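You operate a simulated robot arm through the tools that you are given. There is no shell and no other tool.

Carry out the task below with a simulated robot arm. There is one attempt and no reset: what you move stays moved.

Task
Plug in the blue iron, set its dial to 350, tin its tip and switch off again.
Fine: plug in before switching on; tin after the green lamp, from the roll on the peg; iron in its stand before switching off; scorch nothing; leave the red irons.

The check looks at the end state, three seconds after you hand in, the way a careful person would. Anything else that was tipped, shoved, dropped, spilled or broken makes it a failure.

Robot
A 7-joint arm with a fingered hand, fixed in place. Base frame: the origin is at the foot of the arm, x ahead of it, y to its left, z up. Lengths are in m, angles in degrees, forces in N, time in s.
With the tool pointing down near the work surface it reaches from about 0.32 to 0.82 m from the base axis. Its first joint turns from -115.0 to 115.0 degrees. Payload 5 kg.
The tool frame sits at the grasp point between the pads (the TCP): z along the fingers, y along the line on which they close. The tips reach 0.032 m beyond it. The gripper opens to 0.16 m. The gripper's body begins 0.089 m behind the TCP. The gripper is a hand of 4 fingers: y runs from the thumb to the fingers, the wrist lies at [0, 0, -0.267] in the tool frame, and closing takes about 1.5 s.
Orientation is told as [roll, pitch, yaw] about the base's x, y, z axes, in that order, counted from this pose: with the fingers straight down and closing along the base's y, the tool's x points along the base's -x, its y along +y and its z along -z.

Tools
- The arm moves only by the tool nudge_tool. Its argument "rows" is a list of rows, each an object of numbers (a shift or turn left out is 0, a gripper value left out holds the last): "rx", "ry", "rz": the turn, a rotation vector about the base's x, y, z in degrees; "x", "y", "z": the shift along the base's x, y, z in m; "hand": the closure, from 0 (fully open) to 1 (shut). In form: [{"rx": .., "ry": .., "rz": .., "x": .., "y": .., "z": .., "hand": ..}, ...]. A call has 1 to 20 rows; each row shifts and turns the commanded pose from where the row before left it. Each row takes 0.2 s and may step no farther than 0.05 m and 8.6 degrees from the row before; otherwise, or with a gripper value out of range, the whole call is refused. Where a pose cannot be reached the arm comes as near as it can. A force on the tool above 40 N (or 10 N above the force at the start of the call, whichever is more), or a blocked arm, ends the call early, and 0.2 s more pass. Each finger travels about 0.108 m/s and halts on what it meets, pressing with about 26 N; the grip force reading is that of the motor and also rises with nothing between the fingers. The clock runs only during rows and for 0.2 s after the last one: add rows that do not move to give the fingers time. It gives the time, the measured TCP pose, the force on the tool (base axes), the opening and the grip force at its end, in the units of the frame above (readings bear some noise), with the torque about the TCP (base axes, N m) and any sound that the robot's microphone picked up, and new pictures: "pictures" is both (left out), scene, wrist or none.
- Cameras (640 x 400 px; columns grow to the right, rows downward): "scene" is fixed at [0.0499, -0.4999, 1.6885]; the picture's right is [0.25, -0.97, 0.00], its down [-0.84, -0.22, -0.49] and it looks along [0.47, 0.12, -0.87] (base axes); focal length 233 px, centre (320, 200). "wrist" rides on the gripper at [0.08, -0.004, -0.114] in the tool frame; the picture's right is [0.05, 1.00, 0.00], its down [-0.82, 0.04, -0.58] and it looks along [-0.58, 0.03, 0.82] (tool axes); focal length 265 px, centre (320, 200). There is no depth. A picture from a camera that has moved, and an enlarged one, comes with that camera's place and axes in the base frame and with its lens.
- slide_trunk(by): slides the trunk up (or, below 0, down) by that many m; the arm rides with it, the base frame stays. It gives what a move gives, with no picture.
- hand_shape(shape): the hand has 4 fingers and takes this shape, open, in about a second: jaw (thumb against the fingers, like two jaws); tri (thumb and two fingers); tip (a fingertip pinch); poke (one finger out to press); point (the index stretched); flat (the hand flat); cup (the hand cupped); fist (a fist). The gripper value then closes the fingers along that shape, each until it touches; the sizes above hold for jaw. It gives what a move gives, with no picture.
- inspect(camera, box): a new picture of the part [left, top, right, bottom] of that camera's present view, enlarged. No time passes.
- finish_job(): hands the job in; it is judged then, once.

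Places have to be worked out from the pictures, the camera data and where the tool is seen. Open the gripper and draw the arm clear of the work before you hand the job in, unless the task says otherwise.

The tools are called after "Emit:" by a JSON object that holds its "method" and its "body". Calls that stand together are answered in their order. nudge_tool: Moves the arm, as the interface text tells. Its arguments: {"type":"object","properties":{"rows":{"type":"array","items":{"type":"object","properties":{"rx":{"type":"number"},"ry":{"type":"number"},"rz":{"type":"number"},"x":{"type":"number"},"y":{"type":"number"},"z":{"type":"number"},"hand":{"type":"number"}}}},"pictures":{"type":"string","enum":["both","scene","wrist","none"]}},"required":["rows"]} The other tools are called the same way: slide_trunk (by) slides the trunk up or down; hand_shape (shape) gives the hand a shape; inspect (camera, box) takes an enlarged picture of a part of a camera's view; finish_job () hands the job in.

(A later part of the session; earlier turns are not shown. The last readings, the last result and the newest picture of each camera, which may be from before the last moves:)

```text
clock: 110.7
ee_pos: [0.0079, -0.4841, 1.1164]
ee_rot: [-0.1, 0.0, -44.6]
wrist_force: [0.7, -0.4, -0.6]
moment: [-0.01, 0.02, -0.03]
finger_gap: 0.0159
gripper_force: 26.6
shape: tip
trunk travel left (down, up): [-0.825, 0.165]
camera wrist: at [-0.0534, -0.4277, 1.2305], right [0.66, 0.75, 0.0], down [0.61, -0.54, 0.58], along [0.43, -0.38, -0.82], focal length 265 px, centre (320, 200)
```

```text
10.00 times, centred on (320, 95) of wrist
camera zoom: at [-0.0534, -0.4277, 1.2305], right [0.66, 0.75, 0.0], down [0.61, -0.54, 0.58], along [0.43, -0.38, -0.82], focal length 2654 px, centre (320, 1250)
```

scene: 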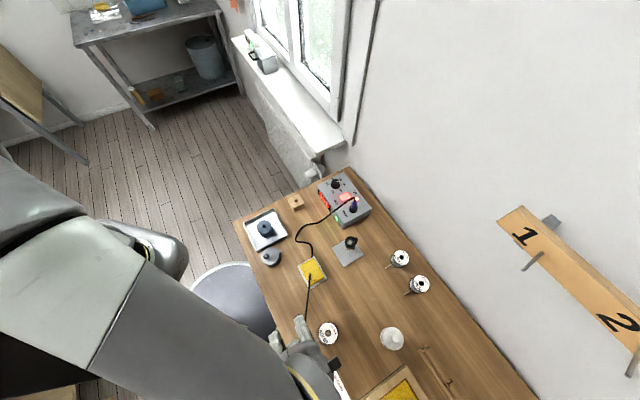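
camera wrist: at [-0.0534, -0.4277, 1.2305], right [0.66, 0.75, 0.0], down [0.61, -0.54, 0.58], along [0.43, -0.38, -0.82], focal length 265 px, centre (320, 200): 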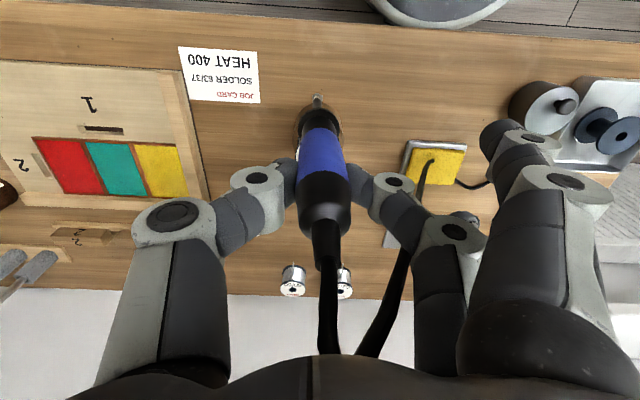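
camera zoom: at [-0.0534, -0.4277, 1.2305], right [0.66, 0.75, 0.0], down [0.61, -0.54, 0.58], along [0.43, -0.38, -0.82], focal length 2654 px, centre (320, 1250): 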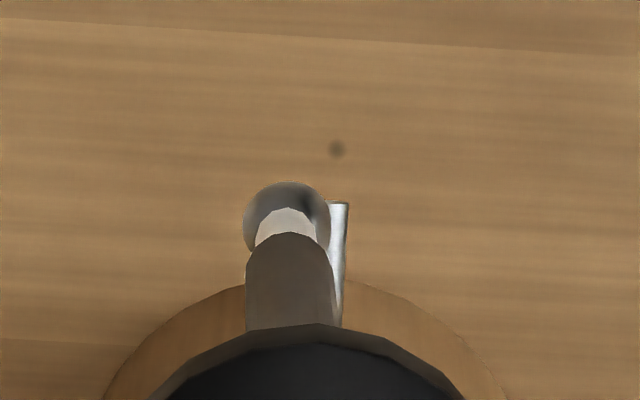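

A bright bead of solder has formed on the tip: it is tinned. I back off sideways the way I came, then rise and check.

Emit:
{"method": "nudge_tool", "body": {"rows": [{"x": -0.002, "y": -0.002}, {"x": -0.006, "y": -0.006}, {"x": -0.008, "y": -0.008}, {"x": -0.008, "y": -0.008}, {"z": 0.02}, {"z": 0.02}, {"z": 0.02}, {"z": 0.02}, {}], "pictures": "both"}}

Emit:
{"method": "inspect", "body": {"camera": "wrist", "box": [290, 70, 370, 150]}}

Emit:
{"method": "inspect", "body": {"camera": "scene", "box": [280, 220, 400, 350]}}

```text
clock: 112.7
ee_pos: [-0.0189, -0.5049, 1.2002]
ee_rot: [0.0, 0.1, -44.6]
wrist_force: [-0.4, -0.1, -1.9]
moment: [-0.01, 0.02, -0.01]
finger_gap: 0.0158
gripper_force: 26.0
shape: tip
trunk travel left (down, up): [-0.825, 0.165]
camera wrist: at [-0.0785, -0.451, 1.3129], right [0.67, 0.75, 0.0], down [0.61, -0.54, 0.58], along [0.43, -0.38, -0.82], focal length 265 px, centre (320, 200)
```

scene: 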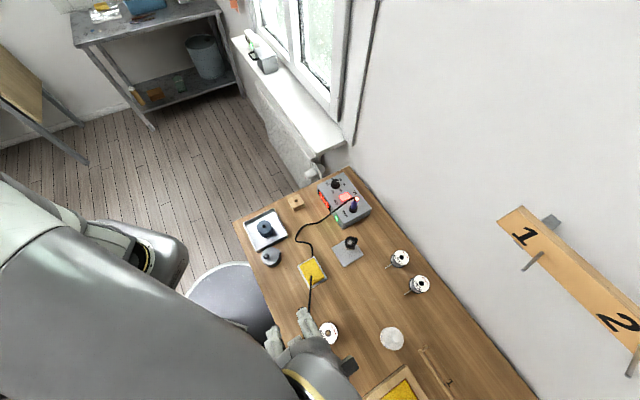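
wrist: 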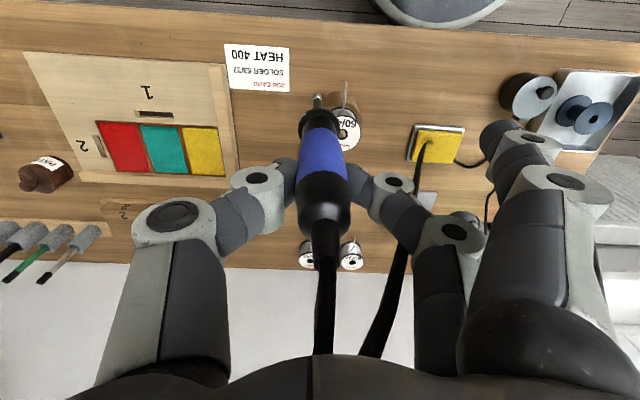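

```text
5.00 times, centred on (330, 110) of wrist
camera zoom: at [-0.0785, -0.451, 1.3129], right [0.67, 0.75, 0.0], down [0.61, -0.54, 0.58], along [0.43, -0.38, -0.82], focal length 1327 px, centre (270, 650)
```

zoom: 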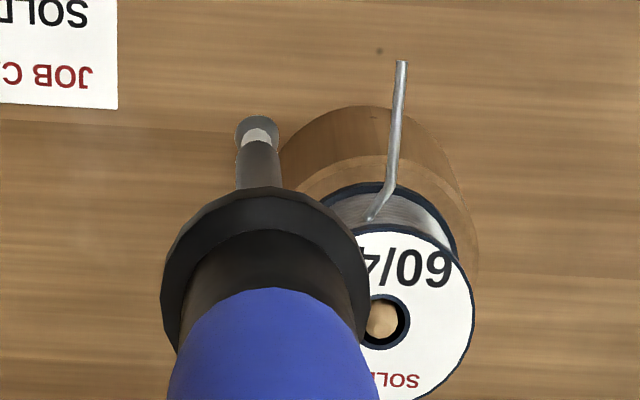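

```text
3.08 times, centred on (340, 285) of scene
camera zoom: at [0.0499, -0.4999, 1.6885], right [0.25, -0.97, 0.0], down [-0.84, -0.22, -0.49], along [0.47, 0.12, -0.87], focal length 718 px, centre (258, -62)
```

zoom: 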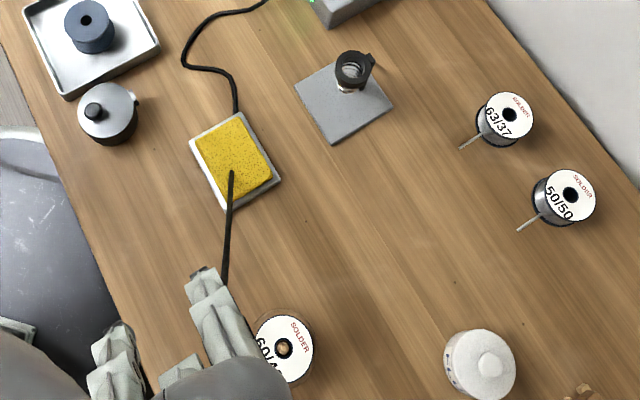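

The tip carries a shiny bead and the roll has not moved. I carry the iron back by the same high path to above its stand.

Emit:
{"method": "nudge_tool", "body": {"rows": [{"x": 0.0257, "y": 0.009}, {"x": 0.0257, "y": 0.009}, {"x": 0.0257, "y": 0.009}, {"x": 0.0257, "y": 0.009}, {"x": 0.0257, "y": 0.009}, {"x": 0.0257, "y": 0.009}, {"x": 0.0257, "y": 0.009}, {"x": 0.0257, "y": 0.009}, {"x": 0.0254, "y": 0.0086}, {"x": 0.0193, "y": -0.0193}, {"x": 0.0193, "y": -0.0193}, {"x": 0.0193, "y": -0.0193}, {"x": 0.0193, "y": -0.0193}, {"x": 0.0193, "y": -0.0192}, {"x": 0.0191, "y": -0.0191}, {}, {}], "pictures": "both"}}

Emit:
{"method": "inspect", "body": {"camera": "wrist", "box": [260, 40, 380, 160]}}

Emit:
{"method": "inspect", "body": {"camera": "scene", "box": [325, 200, 385, 275]}}

```text
clock: 116.3
ee_pos: [0.329, -0.5411, 1.1976]
ee_rot: [0.1, 0.2, -44.6]
wrist_force: [0.4, -0.3, -0.6]
moment: [0.0, 0.0, 0.02]
finger_gap: 0.0157
gripper_force: 26.2
shape: tip
trunk travel left (down, up): [-0.825, 0.165]
camera wrist: at [0.2689, -0.4858, 1.3105], right [0.66, 0.75, 0.0], down [0.61, -0.54, 0.58], along [0.43, -0.38, -0.82], focal length 265 px, centre (320, 200)
```

scene: 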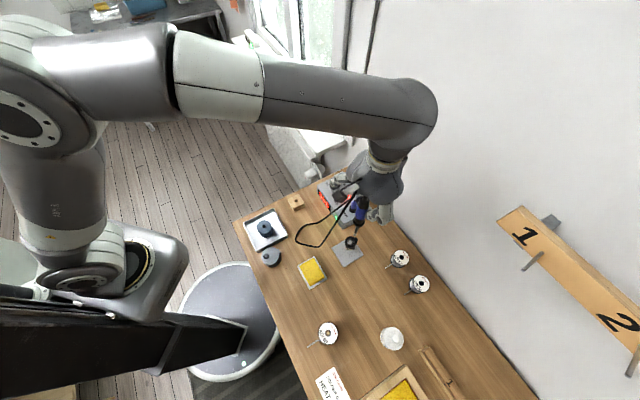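
wrist: 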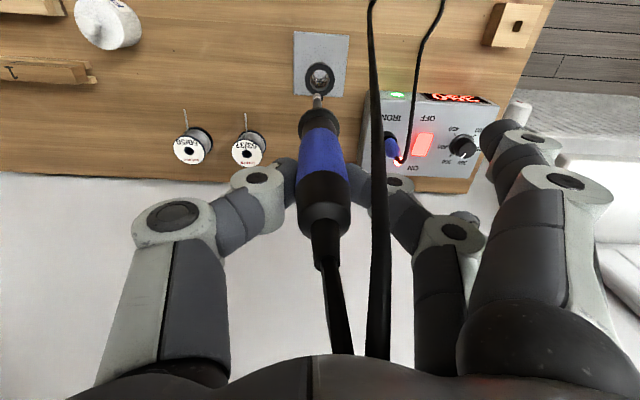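

```text
3.33 times, centred on (320, 100) of wrist
camera zoom: at [0.2689, -0.4858, 1.3105], right [0.66, 0.75, 0.0], down [0.61, -0.54, 0.58], along [0.43, -0.38, -0.82], focal length 885 px, centre (320, 533)
```

zoom: 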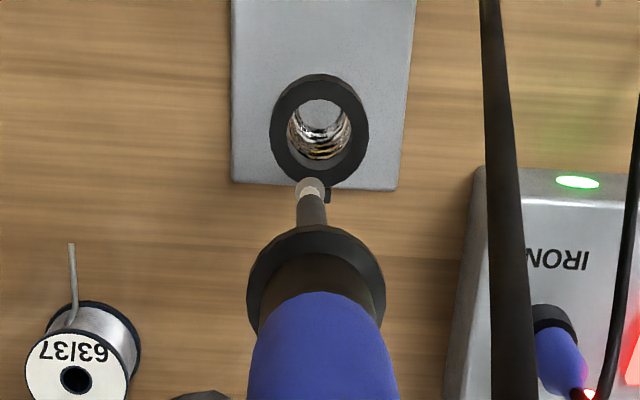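

```text
5.33 times, centred on (355, 238) of scene
camera zoom: at [0.0499, -0.4999, 1.6885], right [0.25, -0.97, 0.0], down [-0.84, -0.22, -0.49], along [0.47, 0.12, -0.87], focal length 1244 px, centre (133, 0)
```

zoom: 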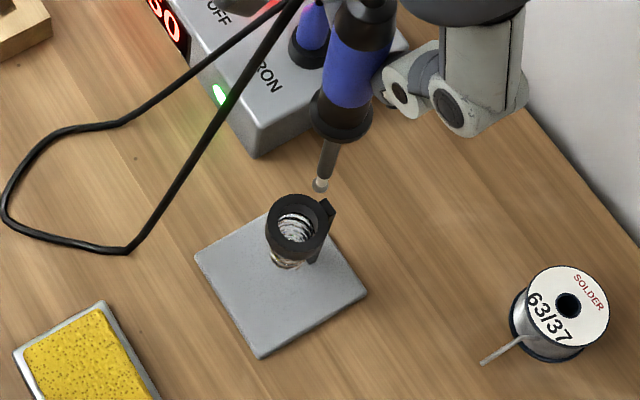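

The iron is back above the stand, un-slipped. By the camera's own position I'm 2.7 mm beyond the spot where I lifted it, so I correct that and lower until the tip is just above the ring.

Emit:
{"method": "nudge_tool", "body": {"rows": [{"x": -0.0026, "y": 0.0012}, {"z": -0.015}, {"z": -0.015}, {"z": -0.015}, {}, {}], "pictures": "wrist"}}

Emit:
{"method": "inspect", "body": {"camera": "wrist", "box": [270, 50, 370, 150]}}

Emit:
{"method": "inspect", "body": {"camera": "scene", "box": [330, 210, 380, 270]}}

```text
clock: 117.7
ee_pos: [0.327, -0.5418, 1.1521]
ee_rot: [0.0, 0.1, -44.6]
wrist_force: [0.2, 0.3, -0.6]
moment: [0.03, 0.0, -0.05]
finger_gap: 0.0157
gripper_force: 26.2
shape: tip
trunk travel left (down, up): [-0.825, 0.165]
camera wrist: at [0.2667, -0.4863, 1.2653], right [0.67, 0.75, 0.0], down [0.61, -0.54, 0.58], along [0.43, -0.38, -0.82], focal length 265 px, centre (320, 200)
```

wrist: 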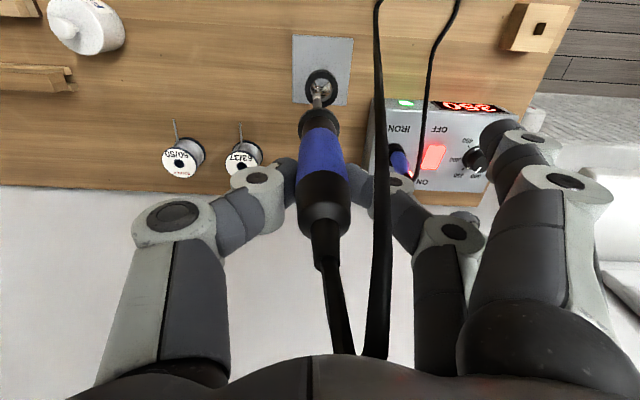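

```text
4.00 times, centred on (320, 100) of wrist
camera zoom: at [0.2667, -0.4863, 1.2653], right [0.67, 0.75, 0.0], down [0.61, -0.54, 0.58], along [0.43, -0.38, -0.82], focal length 1062 px, centre (320, 600)
```

zoom: 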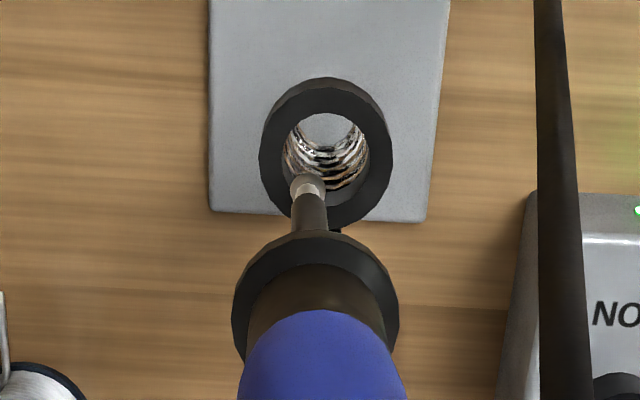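

```text
6.67 times, centred on (355, 240) of scene
camera zoom: at [0.0499, -0.4999, 1.6885], right [0.25, -0.97, 0.0], down [-0.84, -0.22, -0.49], along [0.47, 0.12, -0.87], focal length 1556 px, centre (87, -67)
```

zoom: 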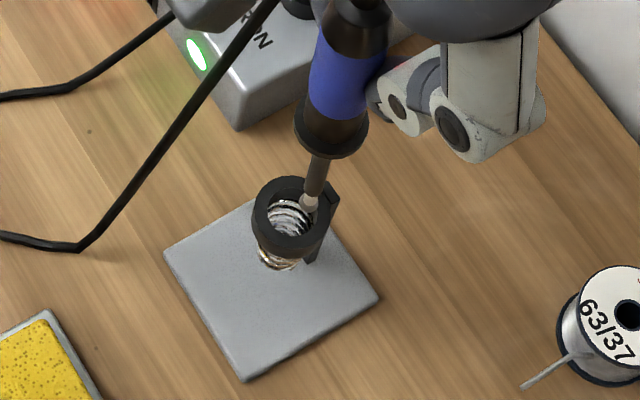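

From both views the tip is about 5 mm too far right and 4 mm too far back relative to the ring's centre. I correct and lower 15 mm.

Emit:
{"method": "nudge_tool", "body": {"rows": [{"x": 0.0004, "y": 0.003}, {"y": 0.0028}, {"z": -0.008}, {}, {}], "pictures": "wrist"}}

Emit:
{"method": "inspect", "body": {"camera": "wrist", "box": [270, 50, 370, 150]}}

Emit:
{"method": "inspect", "body": {"camera": "scene", "box": [330, 210, 380, 270]}}

```text
clock: 118.9
ee_pos: [0.3277, -0.5351, 1.146]
ee_rot: [0.0, -0.1, -44.6]
wrist_force: [0.1, 0.0, -1.7]
moment: [0.01, 0.03, -0.02]
finger_gap: 0.0159
gripper_force: 26.1
shape: tip
trunk travel left (down, up): [-0.825, 0.165]
camera wrist: at [0.2666, -0.4803, 1.2577], right [0.67, 0.75, 0.0], down [0.61, -0.54, 0.58], along [0.43, -0.38, -0.82], focal length 265 px, centre (320, 200)
```

wrist: 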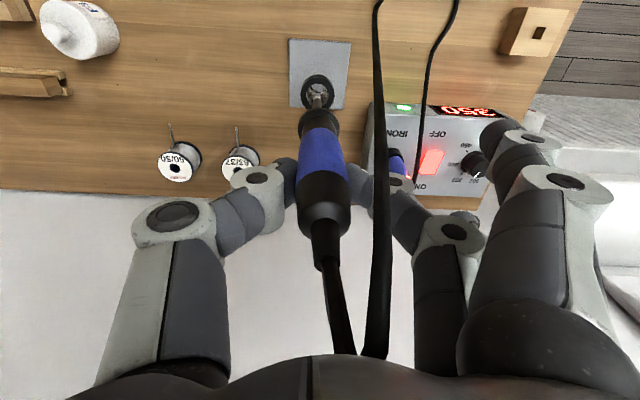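

```text
4.00 times, centred on (320, 100) of wrist
camera zoom: at [0.2666, -0.4803, 1.2577], right [0.67, 0.75, 0.0], down [0.61, -0.54, 0.58], along [0.43, -0.38, -0.82], focal length 1062 px, centre (320, 600)
```

zoom: 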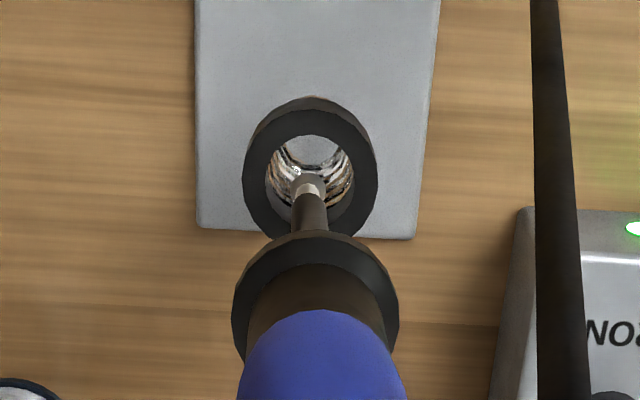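

```text
6.67 times, centred on (355, 240) of scene
camera zoom: at [0.0499, -0.4999, 1.6885], right [0.25, -0.97, 0.0], down [-0.84, -0.22, -0.49], along [0.47, 0.12, -0.87], focal length 1556 px, centre (87, -67)
```

zoom: 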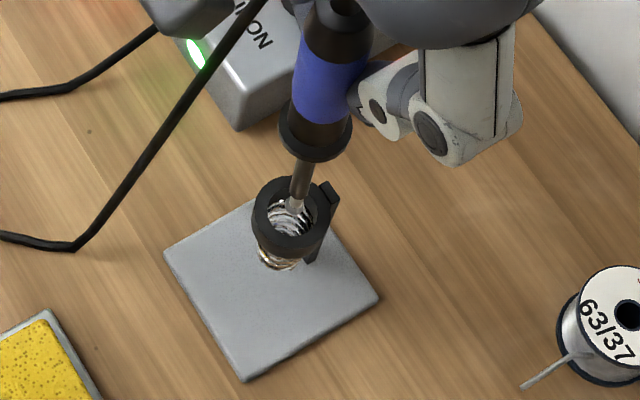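

Both views now show the tip centred over the ring. I lower it in, with a first 35 mm and a check.

Emit:
{"method": "nudge_tool", "body": {"rows": [{"x": 0.0012, "y": -0.0004, "z": -0.01}, {"z": -0.01}, {"z": -0.01}, {"z": -0.005}, {}], "pictures": "wrist"}}

Emit:
{"method": "inspect", "body": {"camera": "wrist", "box": [270, 50, 370, 150]}}

Emit:
{"method": "inspect", "body": {"camera": "scene", "box": [330, 210, 380, 270]}}

```text
clock: 120.1
ee_pos: [0.3288, -0.5348, 1.1104]
ee_rot: [-0.1, 0.0, -44.6]
wrist_force: [0.6, -0.3, -1.1]
moment: [0.05, -0.03, 0.01]
finger_gap: 0.016
gripper_force: 26.2
shape: tip
trunk travel left (down, up): [-0.825, 0.165]
camera wrist: at [0.2678, -0.4796, 1.2234], right [0.66, 0.75, 0.0], down [0.61, -0.54, 0.58], along [0.43, -0.38, -0.82], focal length 265 px, centre (320, 200)
```

wrist: 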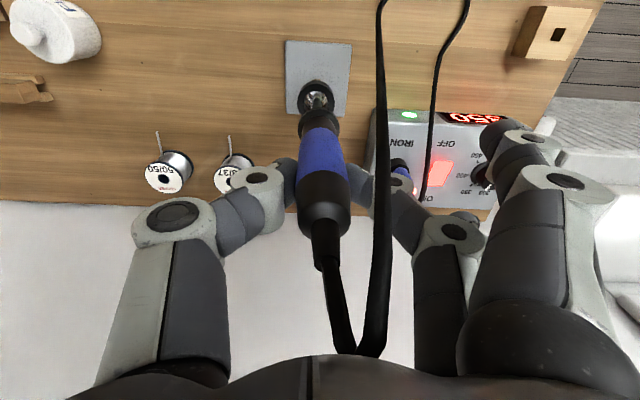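

```text
4.00 times, centred on (320, 100) of wrist
camera zoom: at [0.2678, -0.4796, 1.2234], right [0.66, 0.75, 0.0], down [0.61, -0.54, 0.58], along [0.43, -0.38, -0.82], focal length 1062 px, centre (320, 600)
```

zoom: 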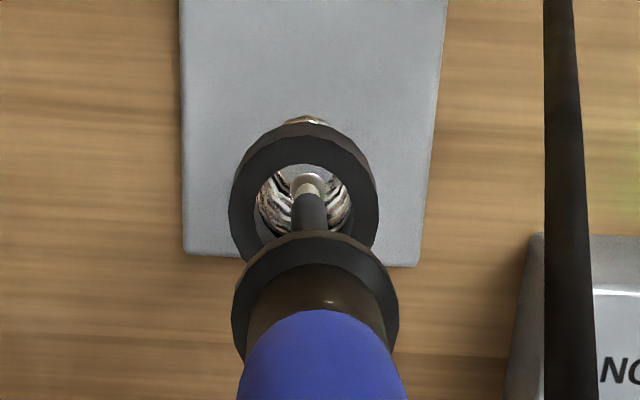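

```text
6.67 times, centred on (355, 240) of scene
camera zoom: at [0.0499, -0.4999, 1.6885], right [0.25, -0.97, 0.0], down [-0.84, -0.22, -0.49], along [0.47, 0.12, -0.87], focal length 1556 px, centre (87, -67)
```

zoom: 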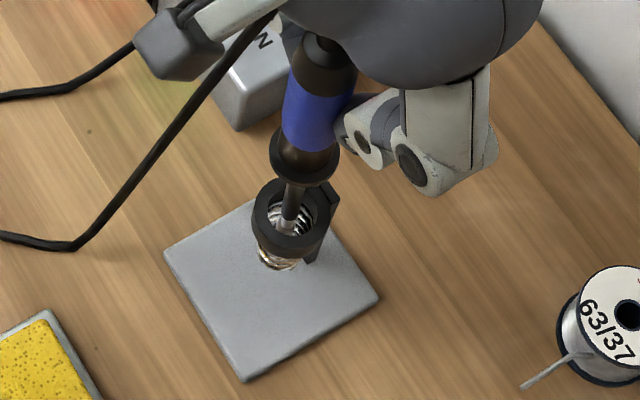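

The tip is inside the coil. I continue down to just above where the collar rests on the ring.

Emit:
{"method": "nudge_tool", "body": {"rows": [{"z": -0.01}, {"z": -0.01}, {"z": -0.01}, {"z": -0.01}, {"z": -0.01}, {"z": -0.005}, {}], "pictures": "wrist"}}

Emit:
{"method": "inspect", "body": {"camera": "wrist", "box": [270, 60, 370, 160]}}

Emit:
{"method": "inspect", "body": {"camera": "scene", "box": [330, 210, 380, 270]}}

```text
clock: 121.7
ee_pos: [0.3283, -0.5365, 1.0532]
ee_rot: [-0.1, 0.0, -44.6]
wrist_force: [-0.7, 0.2, -1.0]
moment: [0.01, -0.03, -0.03]
finger_gap: 0.0157
gripper_force: 26.2
shape: tip
trunk travel left (down, up): [-0.825, 0.165]
camera wrist: at [0.2679, -0.48, 1.1667], right [0.67, 0.75, 0.0], down [0.61, -0.54, 0.58], along [0.43, -0.38, -0.82], focal length 265 px, centre (320, 200)
```

wrist: 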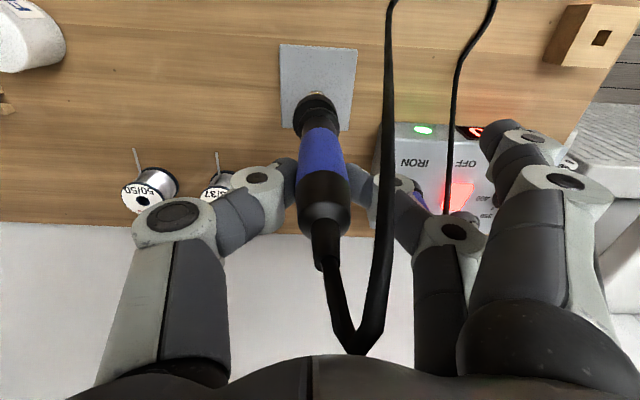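

```text
4.00 times, centred on (320, 110) of wrist
camera zoom: at [0.2679, -0.48, 1.1667], right [0.67, 0.75, 0.0], down [0.61, -0.54, 0.58], along [0.43, -0.38, -0.82], focal length 1062 px, centre (320, 560)
```

zoom: 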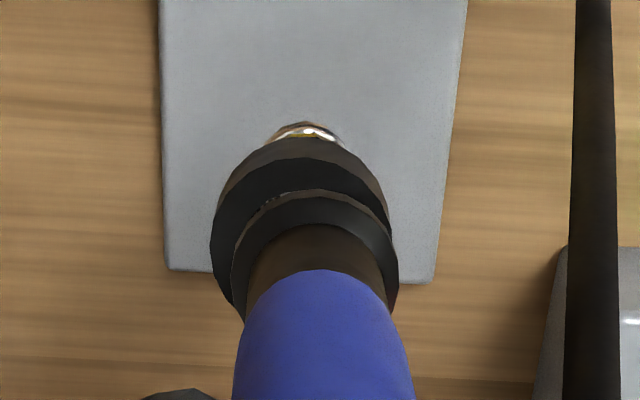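

```text
6.67 times, centred on (355, 240) of scene
camera zoom: at [0.0499, -0.4999, 1.6885], right [0.25, -0.97, 0.0], down [-0.84, -0.22, -0.49], along [0.47, 0.12, -0.87], focal length 1556 px, centre (87, -67)
```

zoom: 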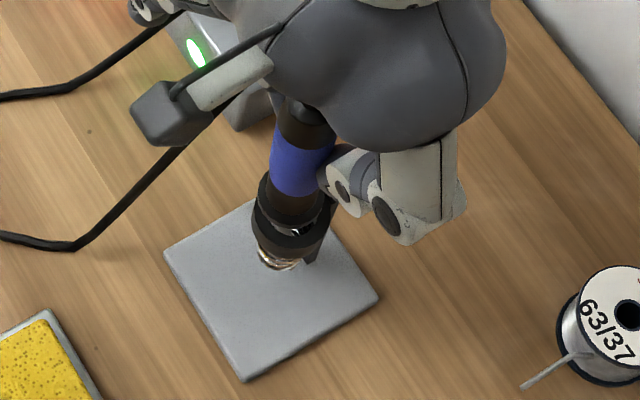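

The collar is about 14 mm above the ring and roughly 3 mm left of its centre. I shift 3 mm right and lower until it seats.

Emit:
{"method": "nudge_tool", "body": {"rows": [{"x": -0.0021, "y": -0.0021}, {"z": -0.005}, {"z": -0.004}, {"z": -0.003}, {"z": -0.002}, {}], "pictures": "wrist"}}

Emit:
{"method": "inspect", "body": {"camera": "wrist", "box": [270, 60, 370, 160]}}

Emit:
{"method": "inspect", "body": {"camera": "scene", "box": [330, 210, 380, 270]}}

```text
clock: 123.1
ee_pos: [0.3267, -0.5371, 1.0401]
ee_rot: [0.0, 0.1, -44.6]
wrist_force: [-0.1, 0.4, -0.8]
moment: [-0.02, 0.01, 0.0]
finger_gap: 0.016
gripper_force: 26.2
shape: tip
trunk travel left (down, up): [-0.825, 0.165]
camera wrist: at [0.2652, -0.4824, 1.1532], right [0.66, 0.75, 0.0], down [0.61, -0.54, 0.58], along [0.43, -0.38, -0.82], focal length 265 px, centre (320, 200)
```

wrist: 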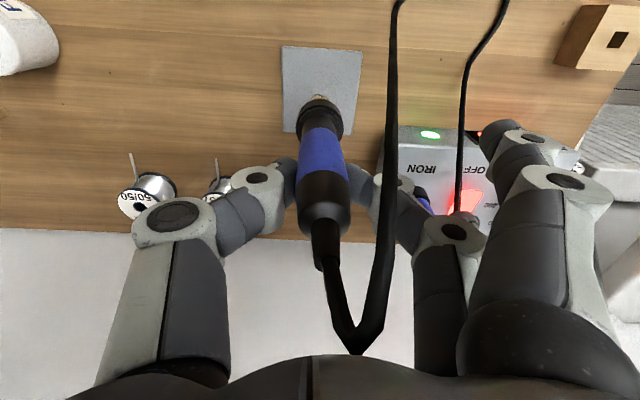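

```text
4.00 times, centred on (320, 110) of wrist
camera zoom: at [0.2652, -0.4824, 1.1532], right [0.66, 0.75, 0.0], down [0.61, -0.54, 0.58], along [0.43, -0.38, -0.82], focal length 1062 px, centre (320, 560)
```

zoom: 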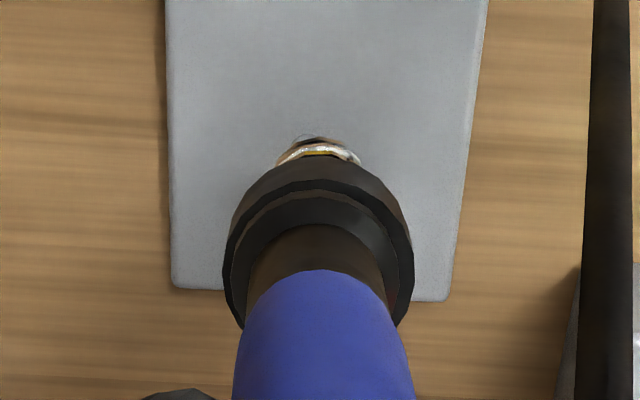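

```text
6.67 times, centred on (355, 240) of scene
camera zoom: at [0.0499, -0.4999, 1.6885], right [0.25, -0.97, 0.0], down [-0.84, -0.22, -0.49], along [0.47, 0.12, -0.87], focal length 1556 px, centre (87, -67)
```

zoom: 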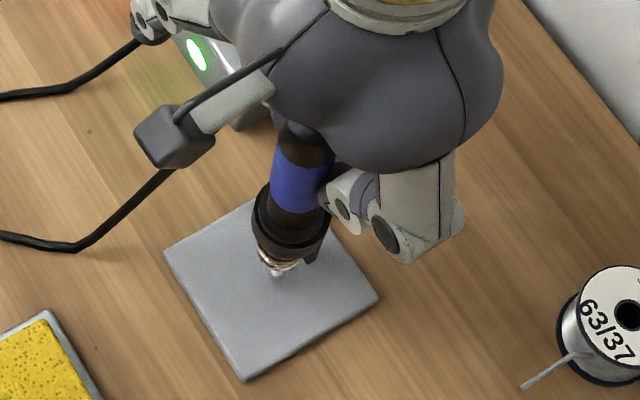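

Centred and all but seated, with no contact force yet. I lower another 2–3 mm to feel the seat.

Emit:
{"method": "nudge_tool", "body": {"rows": [{"z": -0.002}, {"z": -0.001}, {}], "pictures": "none"}}

```text
clock: 123.9
ee_pos: [0.3274, -0.5376, 1.0381]
ee_rot: [0.0, 0.0, -44.6]
wrist_force: [0.5, -0.4, -1.1]
moment: [-0.03, -0.01, -0.01]
finger_gap: 0.0158
gripper_force: 26.1
shape: tip
trunk travel left (down, up): [-0.825, 0.165]
```

Emit:
{"method": "nudge_tool", "body": {"rows": [{"z": -0.0015}, {"z": -0.0015}, {}], "pictures": "wrist"}}

Emit:
{"method": "inspect", "body": {"camera": "wrist", "box": [270, 60, 370, 160]}}

Emit:
{"method": "inspect", "body": {"camera": "scene", "box": [335, 225, 365, 260]}}

```text
clock: 124.7
ee_pos: [0.3264, -0.5387, 1.0357]
ee_rot: [-0.1, -0.2, -44.6]
wrist_force: [1.2, -5.4, 16.3]
moment: [-0.05, 0.02, 0.0]
finger_gap: 0.0165
gripper_force: 26.3
shape: tip
trunk travel left (down, up): [-0.825, 0.165]
camera wrist: at [0.2655, -0.4826, 1.1493], right [0.67, 0.75, 0.0], down [0.61, -0.54, 0.58], along [0.43, -0.39, -0.81], focal length 265 px, centre (320, 200)
```

wrist: 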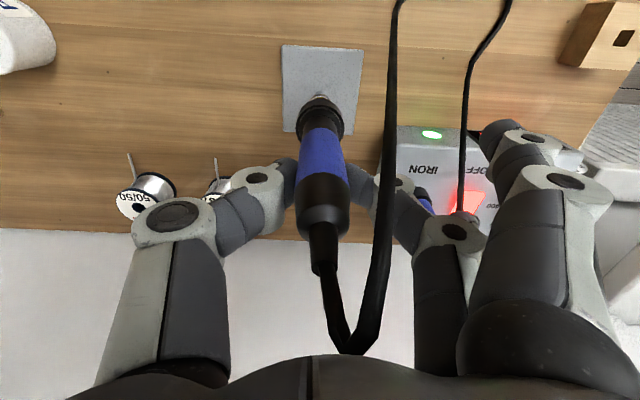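

```text
4.00 times, centred on (320, 110) of wrist
camera zoom: at [0.2655, -0.4826, 1.1493], right [0.67, 0.75, 0.0], down [0.61, -0.54, 0.58], along [0.43, -0.39, -0.81], focal length 1062 px, centre (320, 560)
```

zoom: 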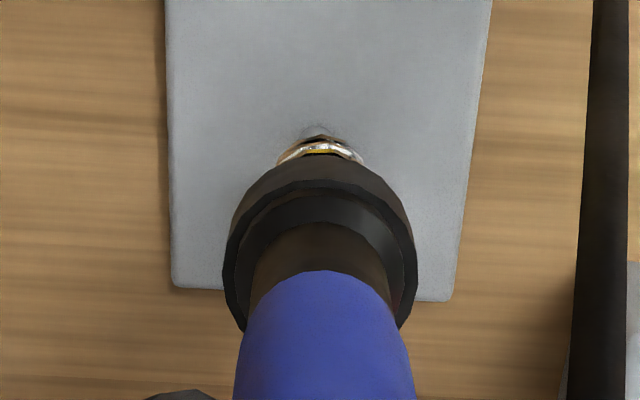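

```text
11.43 times, centred on (350, 242) of scene
camera zoom: at [0.0499, -0.4999, 1.6885], right [0.25, -0.97, 0.0], down [-0.84, -0.22, -0.49], along [0.47, 0.12, -0.87], focal length 2667 px, centre (-23, -286)
```

zoom: 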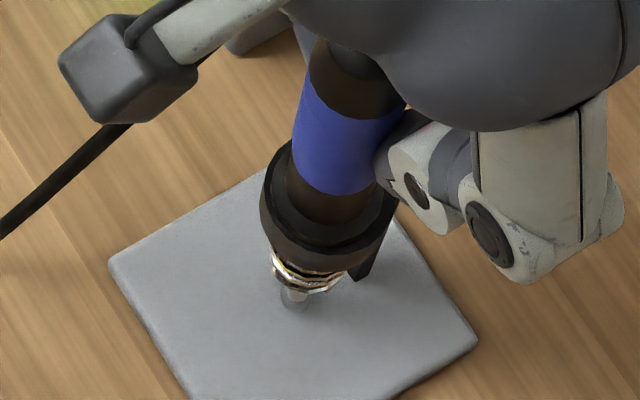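

16 N: the collar is seated on the ring. I ease off a millimetre and open the pinch fully, watching that the iron stays put.

Emit:
{"method": "nudge_tool", "body": {"rows": [{"z": 0.0015}, {"hand": 0.8}, {"hand": 0.5}, {"hand": 0.0}, {}, {}, {}, {}], "pictures": "both"}}

Emit:
{"method": "inspect", "body": {"camera": "wrist", "box": [240, 60, 400, 220]}}

Emit:
{"method": "inspect", "body": {"camera": "scene", "box": [325, 205, 380, 265]}}

```text
clock: 126.5
ee_pos: [0.327, -0.5368, 1.0362]
ee_rot: [-0.1, 0.0, -44.6]
wrist_force: [-0.4, 0.1, 0.2]
moment: [0.0, 0.0, 0.01]
finger_gap: 0.1597
gripper_force: 0.2
shape: tip
trunk travel left (down, up): [-0.825, 0.165]
camera wrist: at [0.2659, -0.4824, 1.149], right [0.66, 0.75, 0.0], down [0.61, -0.54, 0.58], along [0.43, -0.38, -0.82], focal length 265 px, centre (320, 200)
```

scene: 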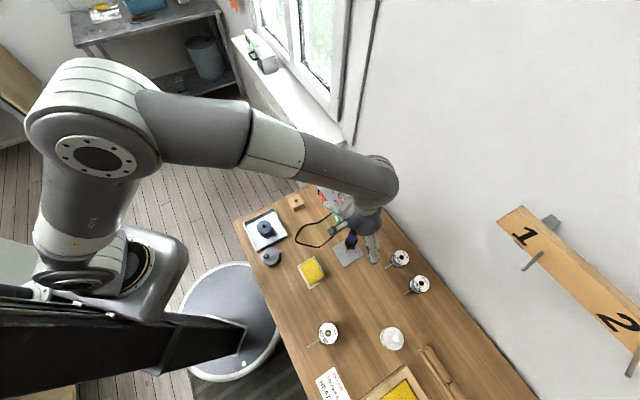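
wrist: 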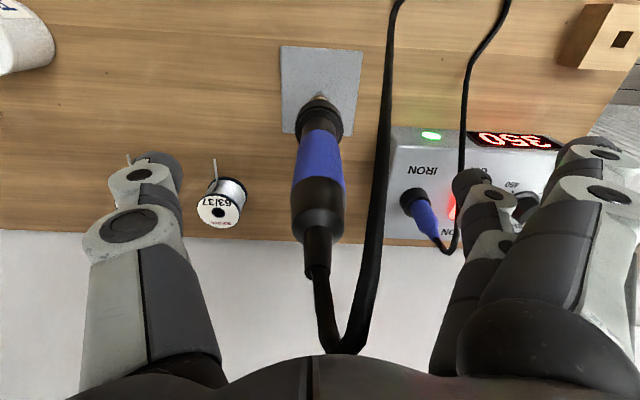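

```text
2.50 times, centred on (320, 140) of wrist
camera zoom: at [0.2659, -0.4824, 1.149], right [0.66, 0.75, 0.0], down [0.61, -0.54, 0.58], along [0.43, -0.38, -0.82], focal length 664 px, centre (320, 350)
```

zoom: 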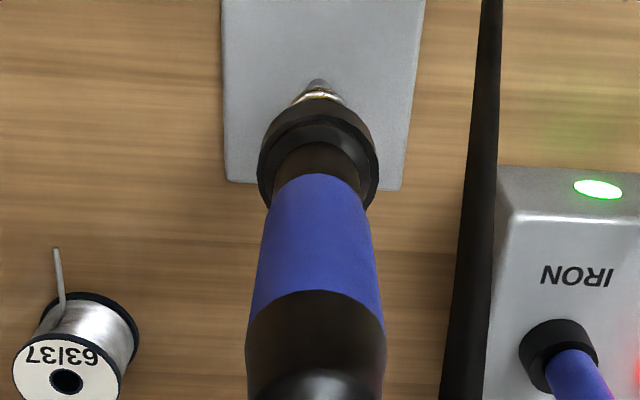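

```text
6.67 times, centred on (352, 235) of scene
camera zoom: at [0.0499, -0.4999, 1.6885], right [0.25, -0.97, 0.0], down [-0.84, -0.22, -0.49], along [0.47, 0.12, -0.87], focal length 1556 px, centre (103, -33)
```

zoom: 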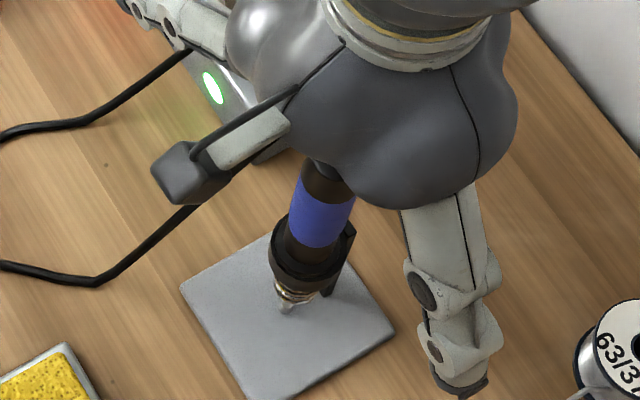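

The iron stands in its ring exactly as at the start, green lamp still on. I rise straight up off it, close the pinch, and go to the OFF end of the rocker.

Emit:
{"method": "nudge_tool", "body": {"rows": [{"z": 0.02}, {"z": 0.03}, {"z": 0.03}, {"z": 0.03}, {"z": 0.03}, {"z": 0.02}, {}], "pictures": "both"}}

Emit:
{"method": "inspect", "body": {"camera": "scene", "box": [315, 160, 395, 265]}}

```text
clock: 128.1
ee_pos: [0.3258, -0.5379, 1.1958]
ee_rot: [0.1, 0.0, -44.7]
wrist_force: [-0.4, 0.3, 0.9]
moment: [0.0, -0.02, 0.01]
finger_gap: 0.16
gripper_force: 0.1
shape: tip
trunk travel left (down, up): [-0.825, 0.165]
camera wrist: at [0.2651, -0.4827, 1.3101], right [0.66, 0.75, 0.0], down [0.61, -0.54, 0.58], along [0.43, -0.38, -0.82], focal length 265 px, centre (320, 200)
```

scene: 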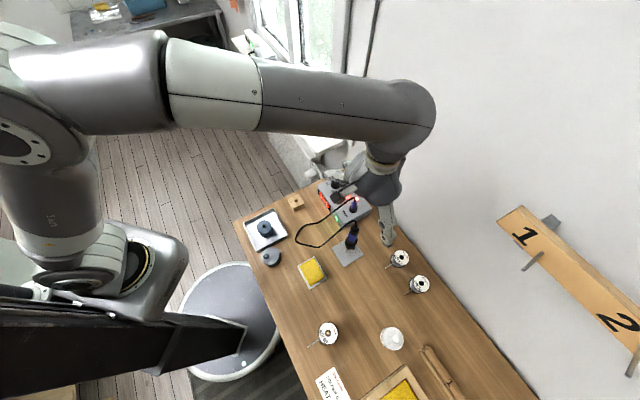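
wrist: 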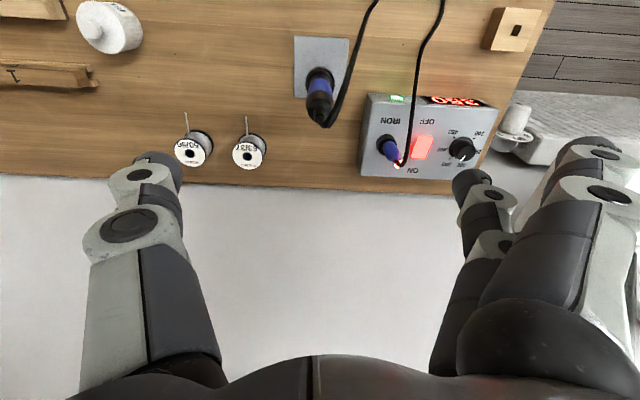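

```text
3.81 times, centred on (355, 212) of scene
camera zoom: at [0.0499, -0.4999, 1.6885], right [0.25, -0.97, 0.0], down [-0.84, -0.22, -0.49], along [0.47, 0.12, -0.87], focal length 889 px, centre (187, 152)
```

zoom: 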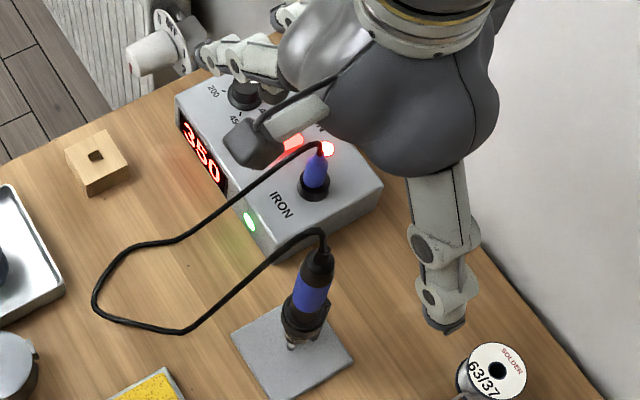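

The iron and plug look right. I move to above the rocker's OFF end, closing the pinch and turning to yaw +32° on the way.

Emit:
{"method": "nudge_tool", "body": {"rows": [{"x": 0.0176, "y": 0.0067, "rz": 7.7, "hand": 0.5}, {"x": 0.0176, "y": 0.0067, "rz": 7.7, "hand": 1.0}, {"x": 0.0176, "y": 0.0067, "rz": 7.7}, {"x": 0.0176, "y": 0.0067, "rz": 7.7}, {"x": 0.0176, "y": 0.0067, "rz": 7.7}, {"x": 0.0176, "y": 0.0067, "rz": 7.7}, {"x": 0.0176, "y": 0.0067, "rz": 7.7}, {"x": 0.0176, "y": 0.0067, "rz": 7.7}, {"x": 0.0176, "y": 0.0067, "rz": 7.7}, {"x": 0.0176, "y": 0.0063, "rz": 7.4}, {"z": -0.04}, {"z": -0.04}, {"z": -0.04}, {"z": -0.03}, {}], "pictures": "both"}}

Emit:
{"method": "inspect", "body": {"camera": "wrist", "box": [220, 60, 420, 240]}}

Emit:
{"method": "inspect", "body": {"camera": "scene", "box": [320, 165, 380, 230]}}

```text
clock: 131.3
ee_pos: [0.4871, -0.4797, 1.0533]
ee_rot: [-0.3, 0.5, 26.7]
wrist_force: [0.9, -0.4, 0.0]
moment: [0.0, 0.02, -0.01]
finger_gap: 0.0
gripper_force: 26.5
shape: tip
out of reach, approached as far as the arm can: row 10
trunk travel left (down, up): [-0.825, 0.165]
camera wrist: at [0.4172, -0.5161, 1.1671], right [-0.49, 0.87, -0.01], down [0.71, 0.41, 0.57], along [0.5, 0.28, -0.82], focal length 265 px, centre (320, 200)
```

scene: 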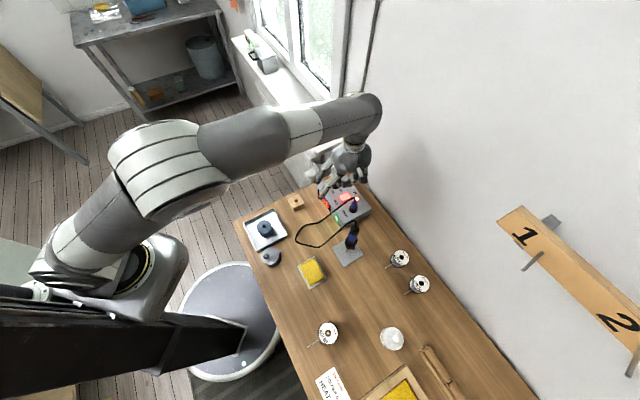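
wrist: 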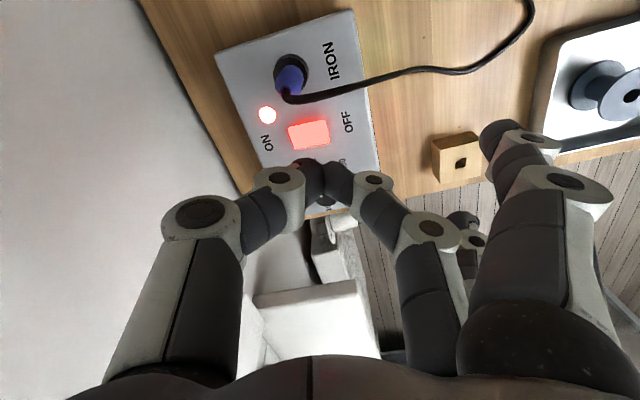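

```text
2.22 times, centred on (320, 150) of wrist
camera zoom: at [0.4172, -0.5161, 1.1671], right [-0.49, 0.87, -0.01], down [0.71, 0.41, 0.57], along [0.5, 0.28, -0.82], focal length 590 px, centre (320, 311)
```

zoom: 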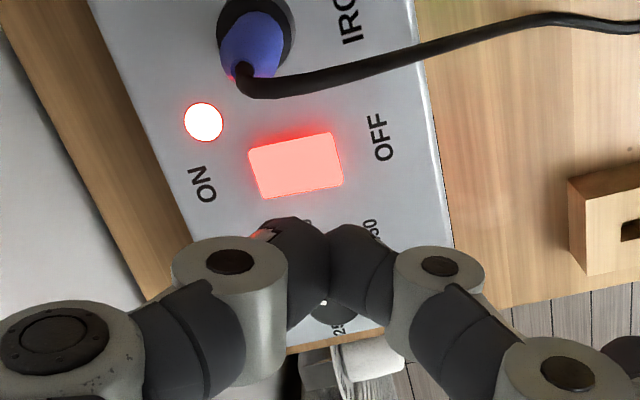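

```text
6.15 times, centred on (350, 198) of scene
camera zoom: at [0.0499, -0.4999, 1.6885], right [0.25, -0.97, 0.0], down [-0.84, -0.22, -0.49], along [0.47, 0.12, -0.87], focal length 1436 px, centre (135, 215)
```

zoom: 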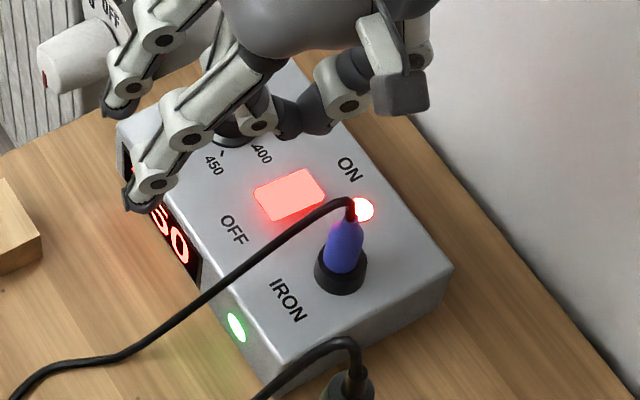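

It stopped a little short (wrist limit at height) but it is low enough now. I shift the last 2 cm to above the OFF half and check.

Emit:
{"method": "nudge_tool", "body": {"rows": [{"x": 0.008, "y": 0.006}, {"x": 0.0076, "y": 0.0063}, {"z": -0.03}, {"z": -0.03}, {}], "pictures": "wrist"}}

Emit:
{"method": "inspect", "body": {"camera": "wrist", "box": [220, 80, 420, 260]}}

Emit:
{"method": "inspect", "body": {"camera": "scene", "box": [320, 165, 380, 230]}}

```text
clock: 132.5
ee_pos: [0.5013, -0.4649, 0.9889]
ee_rot: [-0.5, 0.6, 26.6]
wrist_force: [0.2, 0.0, -0.4]
moment: [-0.01, 0.0, 0.02]
finger_gap: 0.0002
gripper_force: 26.2
shape: tip
trunk travel left (down, up): [-0.825, 0.165]
camera wrist: at [0.4314, -0.5013, 1.1019], right [-0.49, 0.87, -0.01], down [0.71, 0.41, 0.57], along [0.5, 0.28, -0.82], focal length 265 px, centre (320, 200)
```

wrist: 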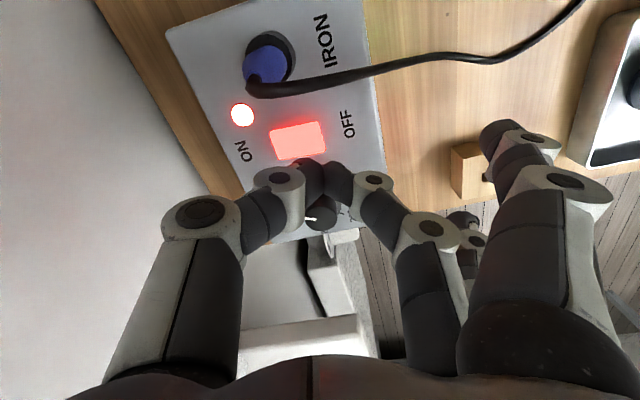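

```text
2.22 times, centred on (320, 170) of wrist
camera zoom: at [0.4314, -0.5013, 1.1019], right [-0.49, 0.87, -0.01], down [0.71, 0.41, 0.57], along [0.5, 0.28, -0.82], focal length 590 px, centre (320, 267)
```

zoom: 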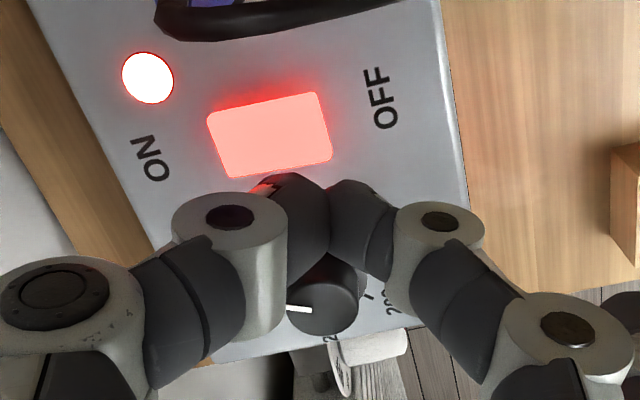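

```text
6.15 times, centred on (350, 198) of scene
camera zoom: at [0.0499, -0.4999, 1.6885], right [0.25, -0.97, 0.0], down [-0.84, -0.22, -0.49], along [0.47, 0.12, -0.87], focal length 1436 px, centre (135, 215)
```

zoom: 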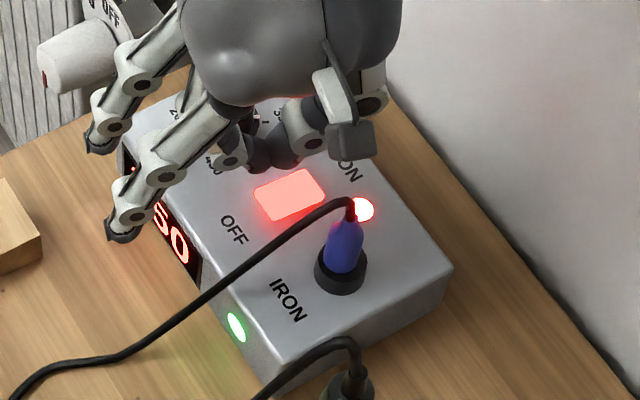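

The press point would land right on the OFF edge, so I move 6 mm inwards, lower to just above the rocker, and then press.

Emit:
{"method": "nudge_tool", "body": {"rows": [{"x": 0.0027, "y": -0.0054}, {"z": -0.018}, {"z": -0.018}, {}], "pictures": "wrist"}}

Emit:
{"method": "inspect", "body": {"camera": "wrist", "box": [220, 80, 420, 260]}}

Emit:
{"method": "inspect", "body": {"camera": "scene", "box": [325, 170, 375, 220]}}

```text
clock: 133.5
ee_pos: [0.5038, -0.4706, 0.953]
ee_rot: [-0.3, 0.5, 26.7]
wrist_force: [0.3, 0.0, -0.7]
moment: [-0.01, -0.01, 0.0]
finger_gap: 0.0001
gripper_force: 26.0
shape: tip
trunk travel left (down, up): [-0.825, 0.165]
camera wrist: at [0.4333, -0.5074, 1.0667], right [-0.5, 0.87, -0.01], down [0.71, 0.41, 0.57], along [0.5, 0.28, -0.82], focal length 265 px, centre (320, 200)
```

wrist: 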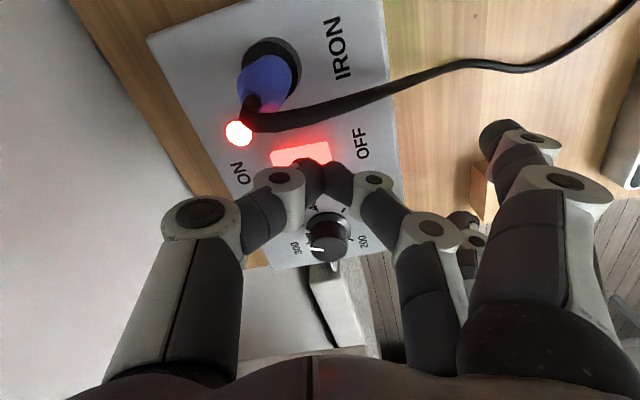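

```text
2.22 times, centred on (320, 170) of wrist
camera zoom: at [0.4333, -0.5074, 1.0667], right [-0.5, 0.87, -0.01], down [0.71, 0.41, 0.57], along [0.5, 0.28, -0.82], focal length 590 px, centre (320, 267)
```

zoom: 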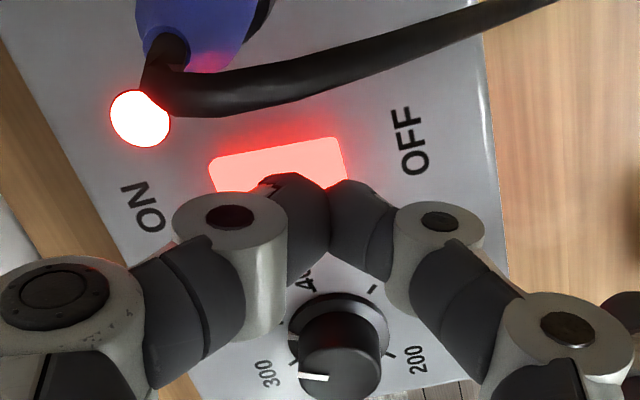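

```text
8.00 times, centred on (350, 195) of scene
camera zoom: at [0.0499, -0.4999, 1.6885], right [0.25, -0.97, 0.0], down [-0.84, -0.22, -0.49], along [0.47, 0.12, -0.87], focal length 1867 px, centre (80, 240)
```

zoom: 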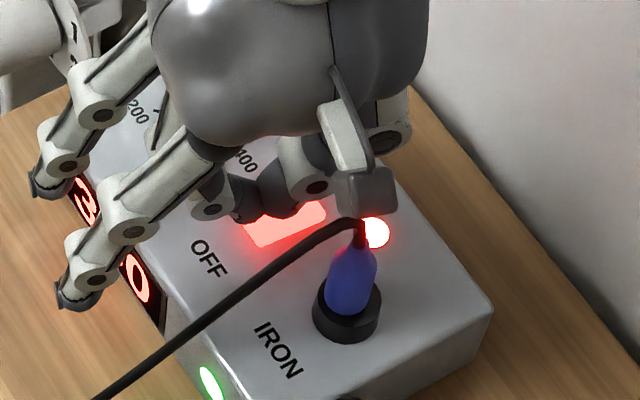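

The press point is now 8 mm inside the OFF edge. I press down.

Emit:
{"method": "nudge_tool", "body": {"rows": [{"z": -0.006}, {"z": -0.004}, {"z": -0.003}, {}], "pictures": "none"}}

```text
clock: 134.5
ee_pos: [0.504, -0.4715, 0.9446]
ee_rot: [-0.8, 0.4, 26.7]
wrist_force: [-0.3, -4.4, 33.0]
moment: [-0.34, -0.35, -0.06]
finger_gap: 0.0
gripper_force: 26.5
shape: tip
trunk travel left (down, up): [-0.825, 0.165]
heard: click
```

A click. I lift off and check rocker, lamp and display.

Emit:
{"method": "nudge_tool", "body": {"rows": [{"z": 0.006}, {"z": 0.02}, {"z": 0.03}, {"z": 0.03}, {"z": 0.03}, {}], "pictures": "both"}}

Emit:
{"method": "inspect", "body": {"camera": "scene", "box": [315, 165, 380, 265]}}

Emit:
{"method": "inspect", "body": {"camera": "wrist", "box": [200, 0, 420, 200]}}

```text
clock: 135.9
ee_pos: [0.5053, -0.4709, 1.0583]
ee_rot: [-0.3, 0.6, 26.6]
wrist_force: [0.3, 0.5, 0.3]
moment: [-0.03, 0.01, 0.03]
finger_gap: 0.0
gripper_force: 26.5
shape: tip
trunk travel left (down, up): [-0.825, 0.165]
camera wrist: at [0.4352, -0.5074, 1.1721], right [-0.5, 0.87, -0.01], down [0.71, 0.41, 0.57], along [0.5, 0.28, -0.82], focal length 265 px, centre (320, 200)
```

scene: 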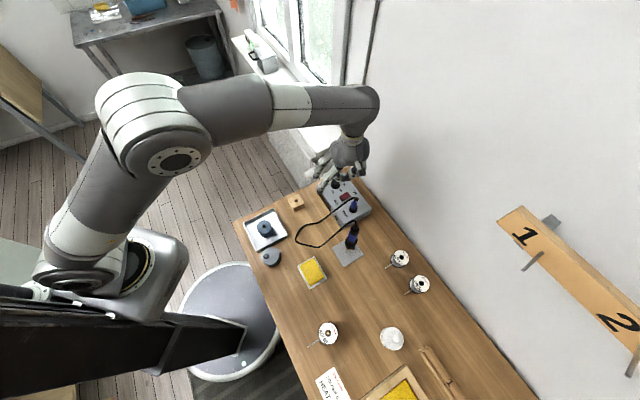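
wrist: 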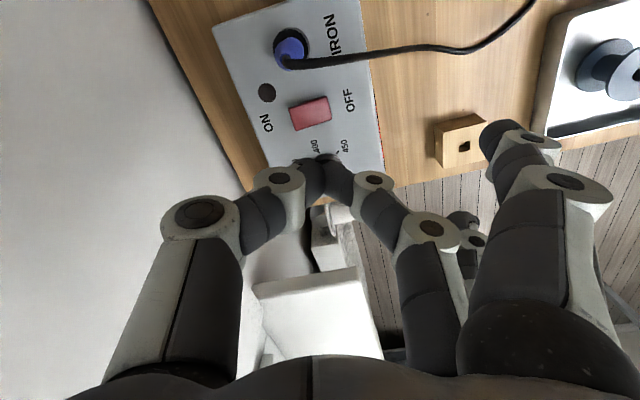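

```text
4.00 times, centred on (348, 215) of scene
camera zoom: at [0.0499, -0.4999, 1.6885], right [0.25, -0.97, 0.0], down [-0.84, -0.22, -0.49], along [0.47, 0.12, -0.87], focal length 933 px, centre (210, 140)
```

zoom: 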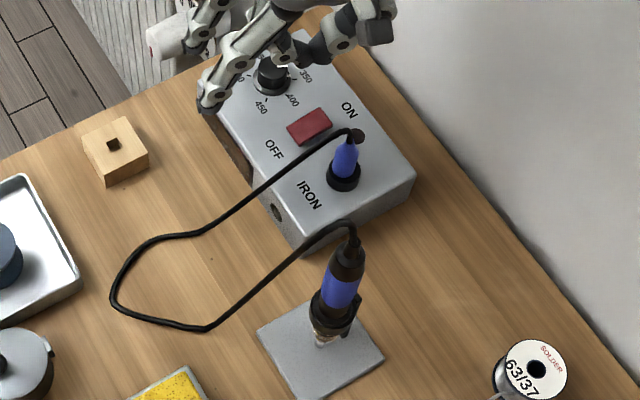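

```text
2.00 times, centred on (310, 100) of wrist
camera zoom: at [0.4352, -0.5074, 1.1721], right [-0.5, 0.87, -0.01], down [0.71, 0.41, 0.57], along [0.5, 0.28, -0.82], focal length 531 px, centre (340, 400)
```

zoom: 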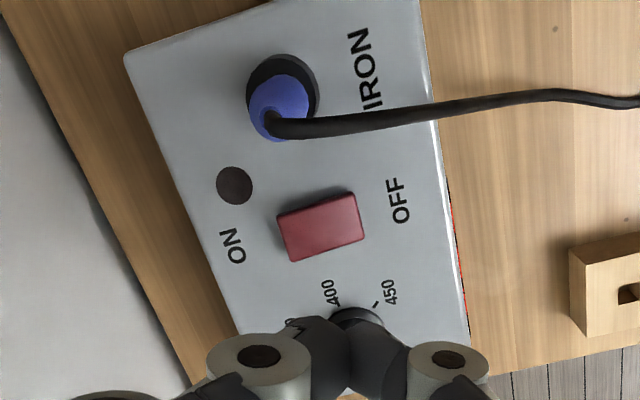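

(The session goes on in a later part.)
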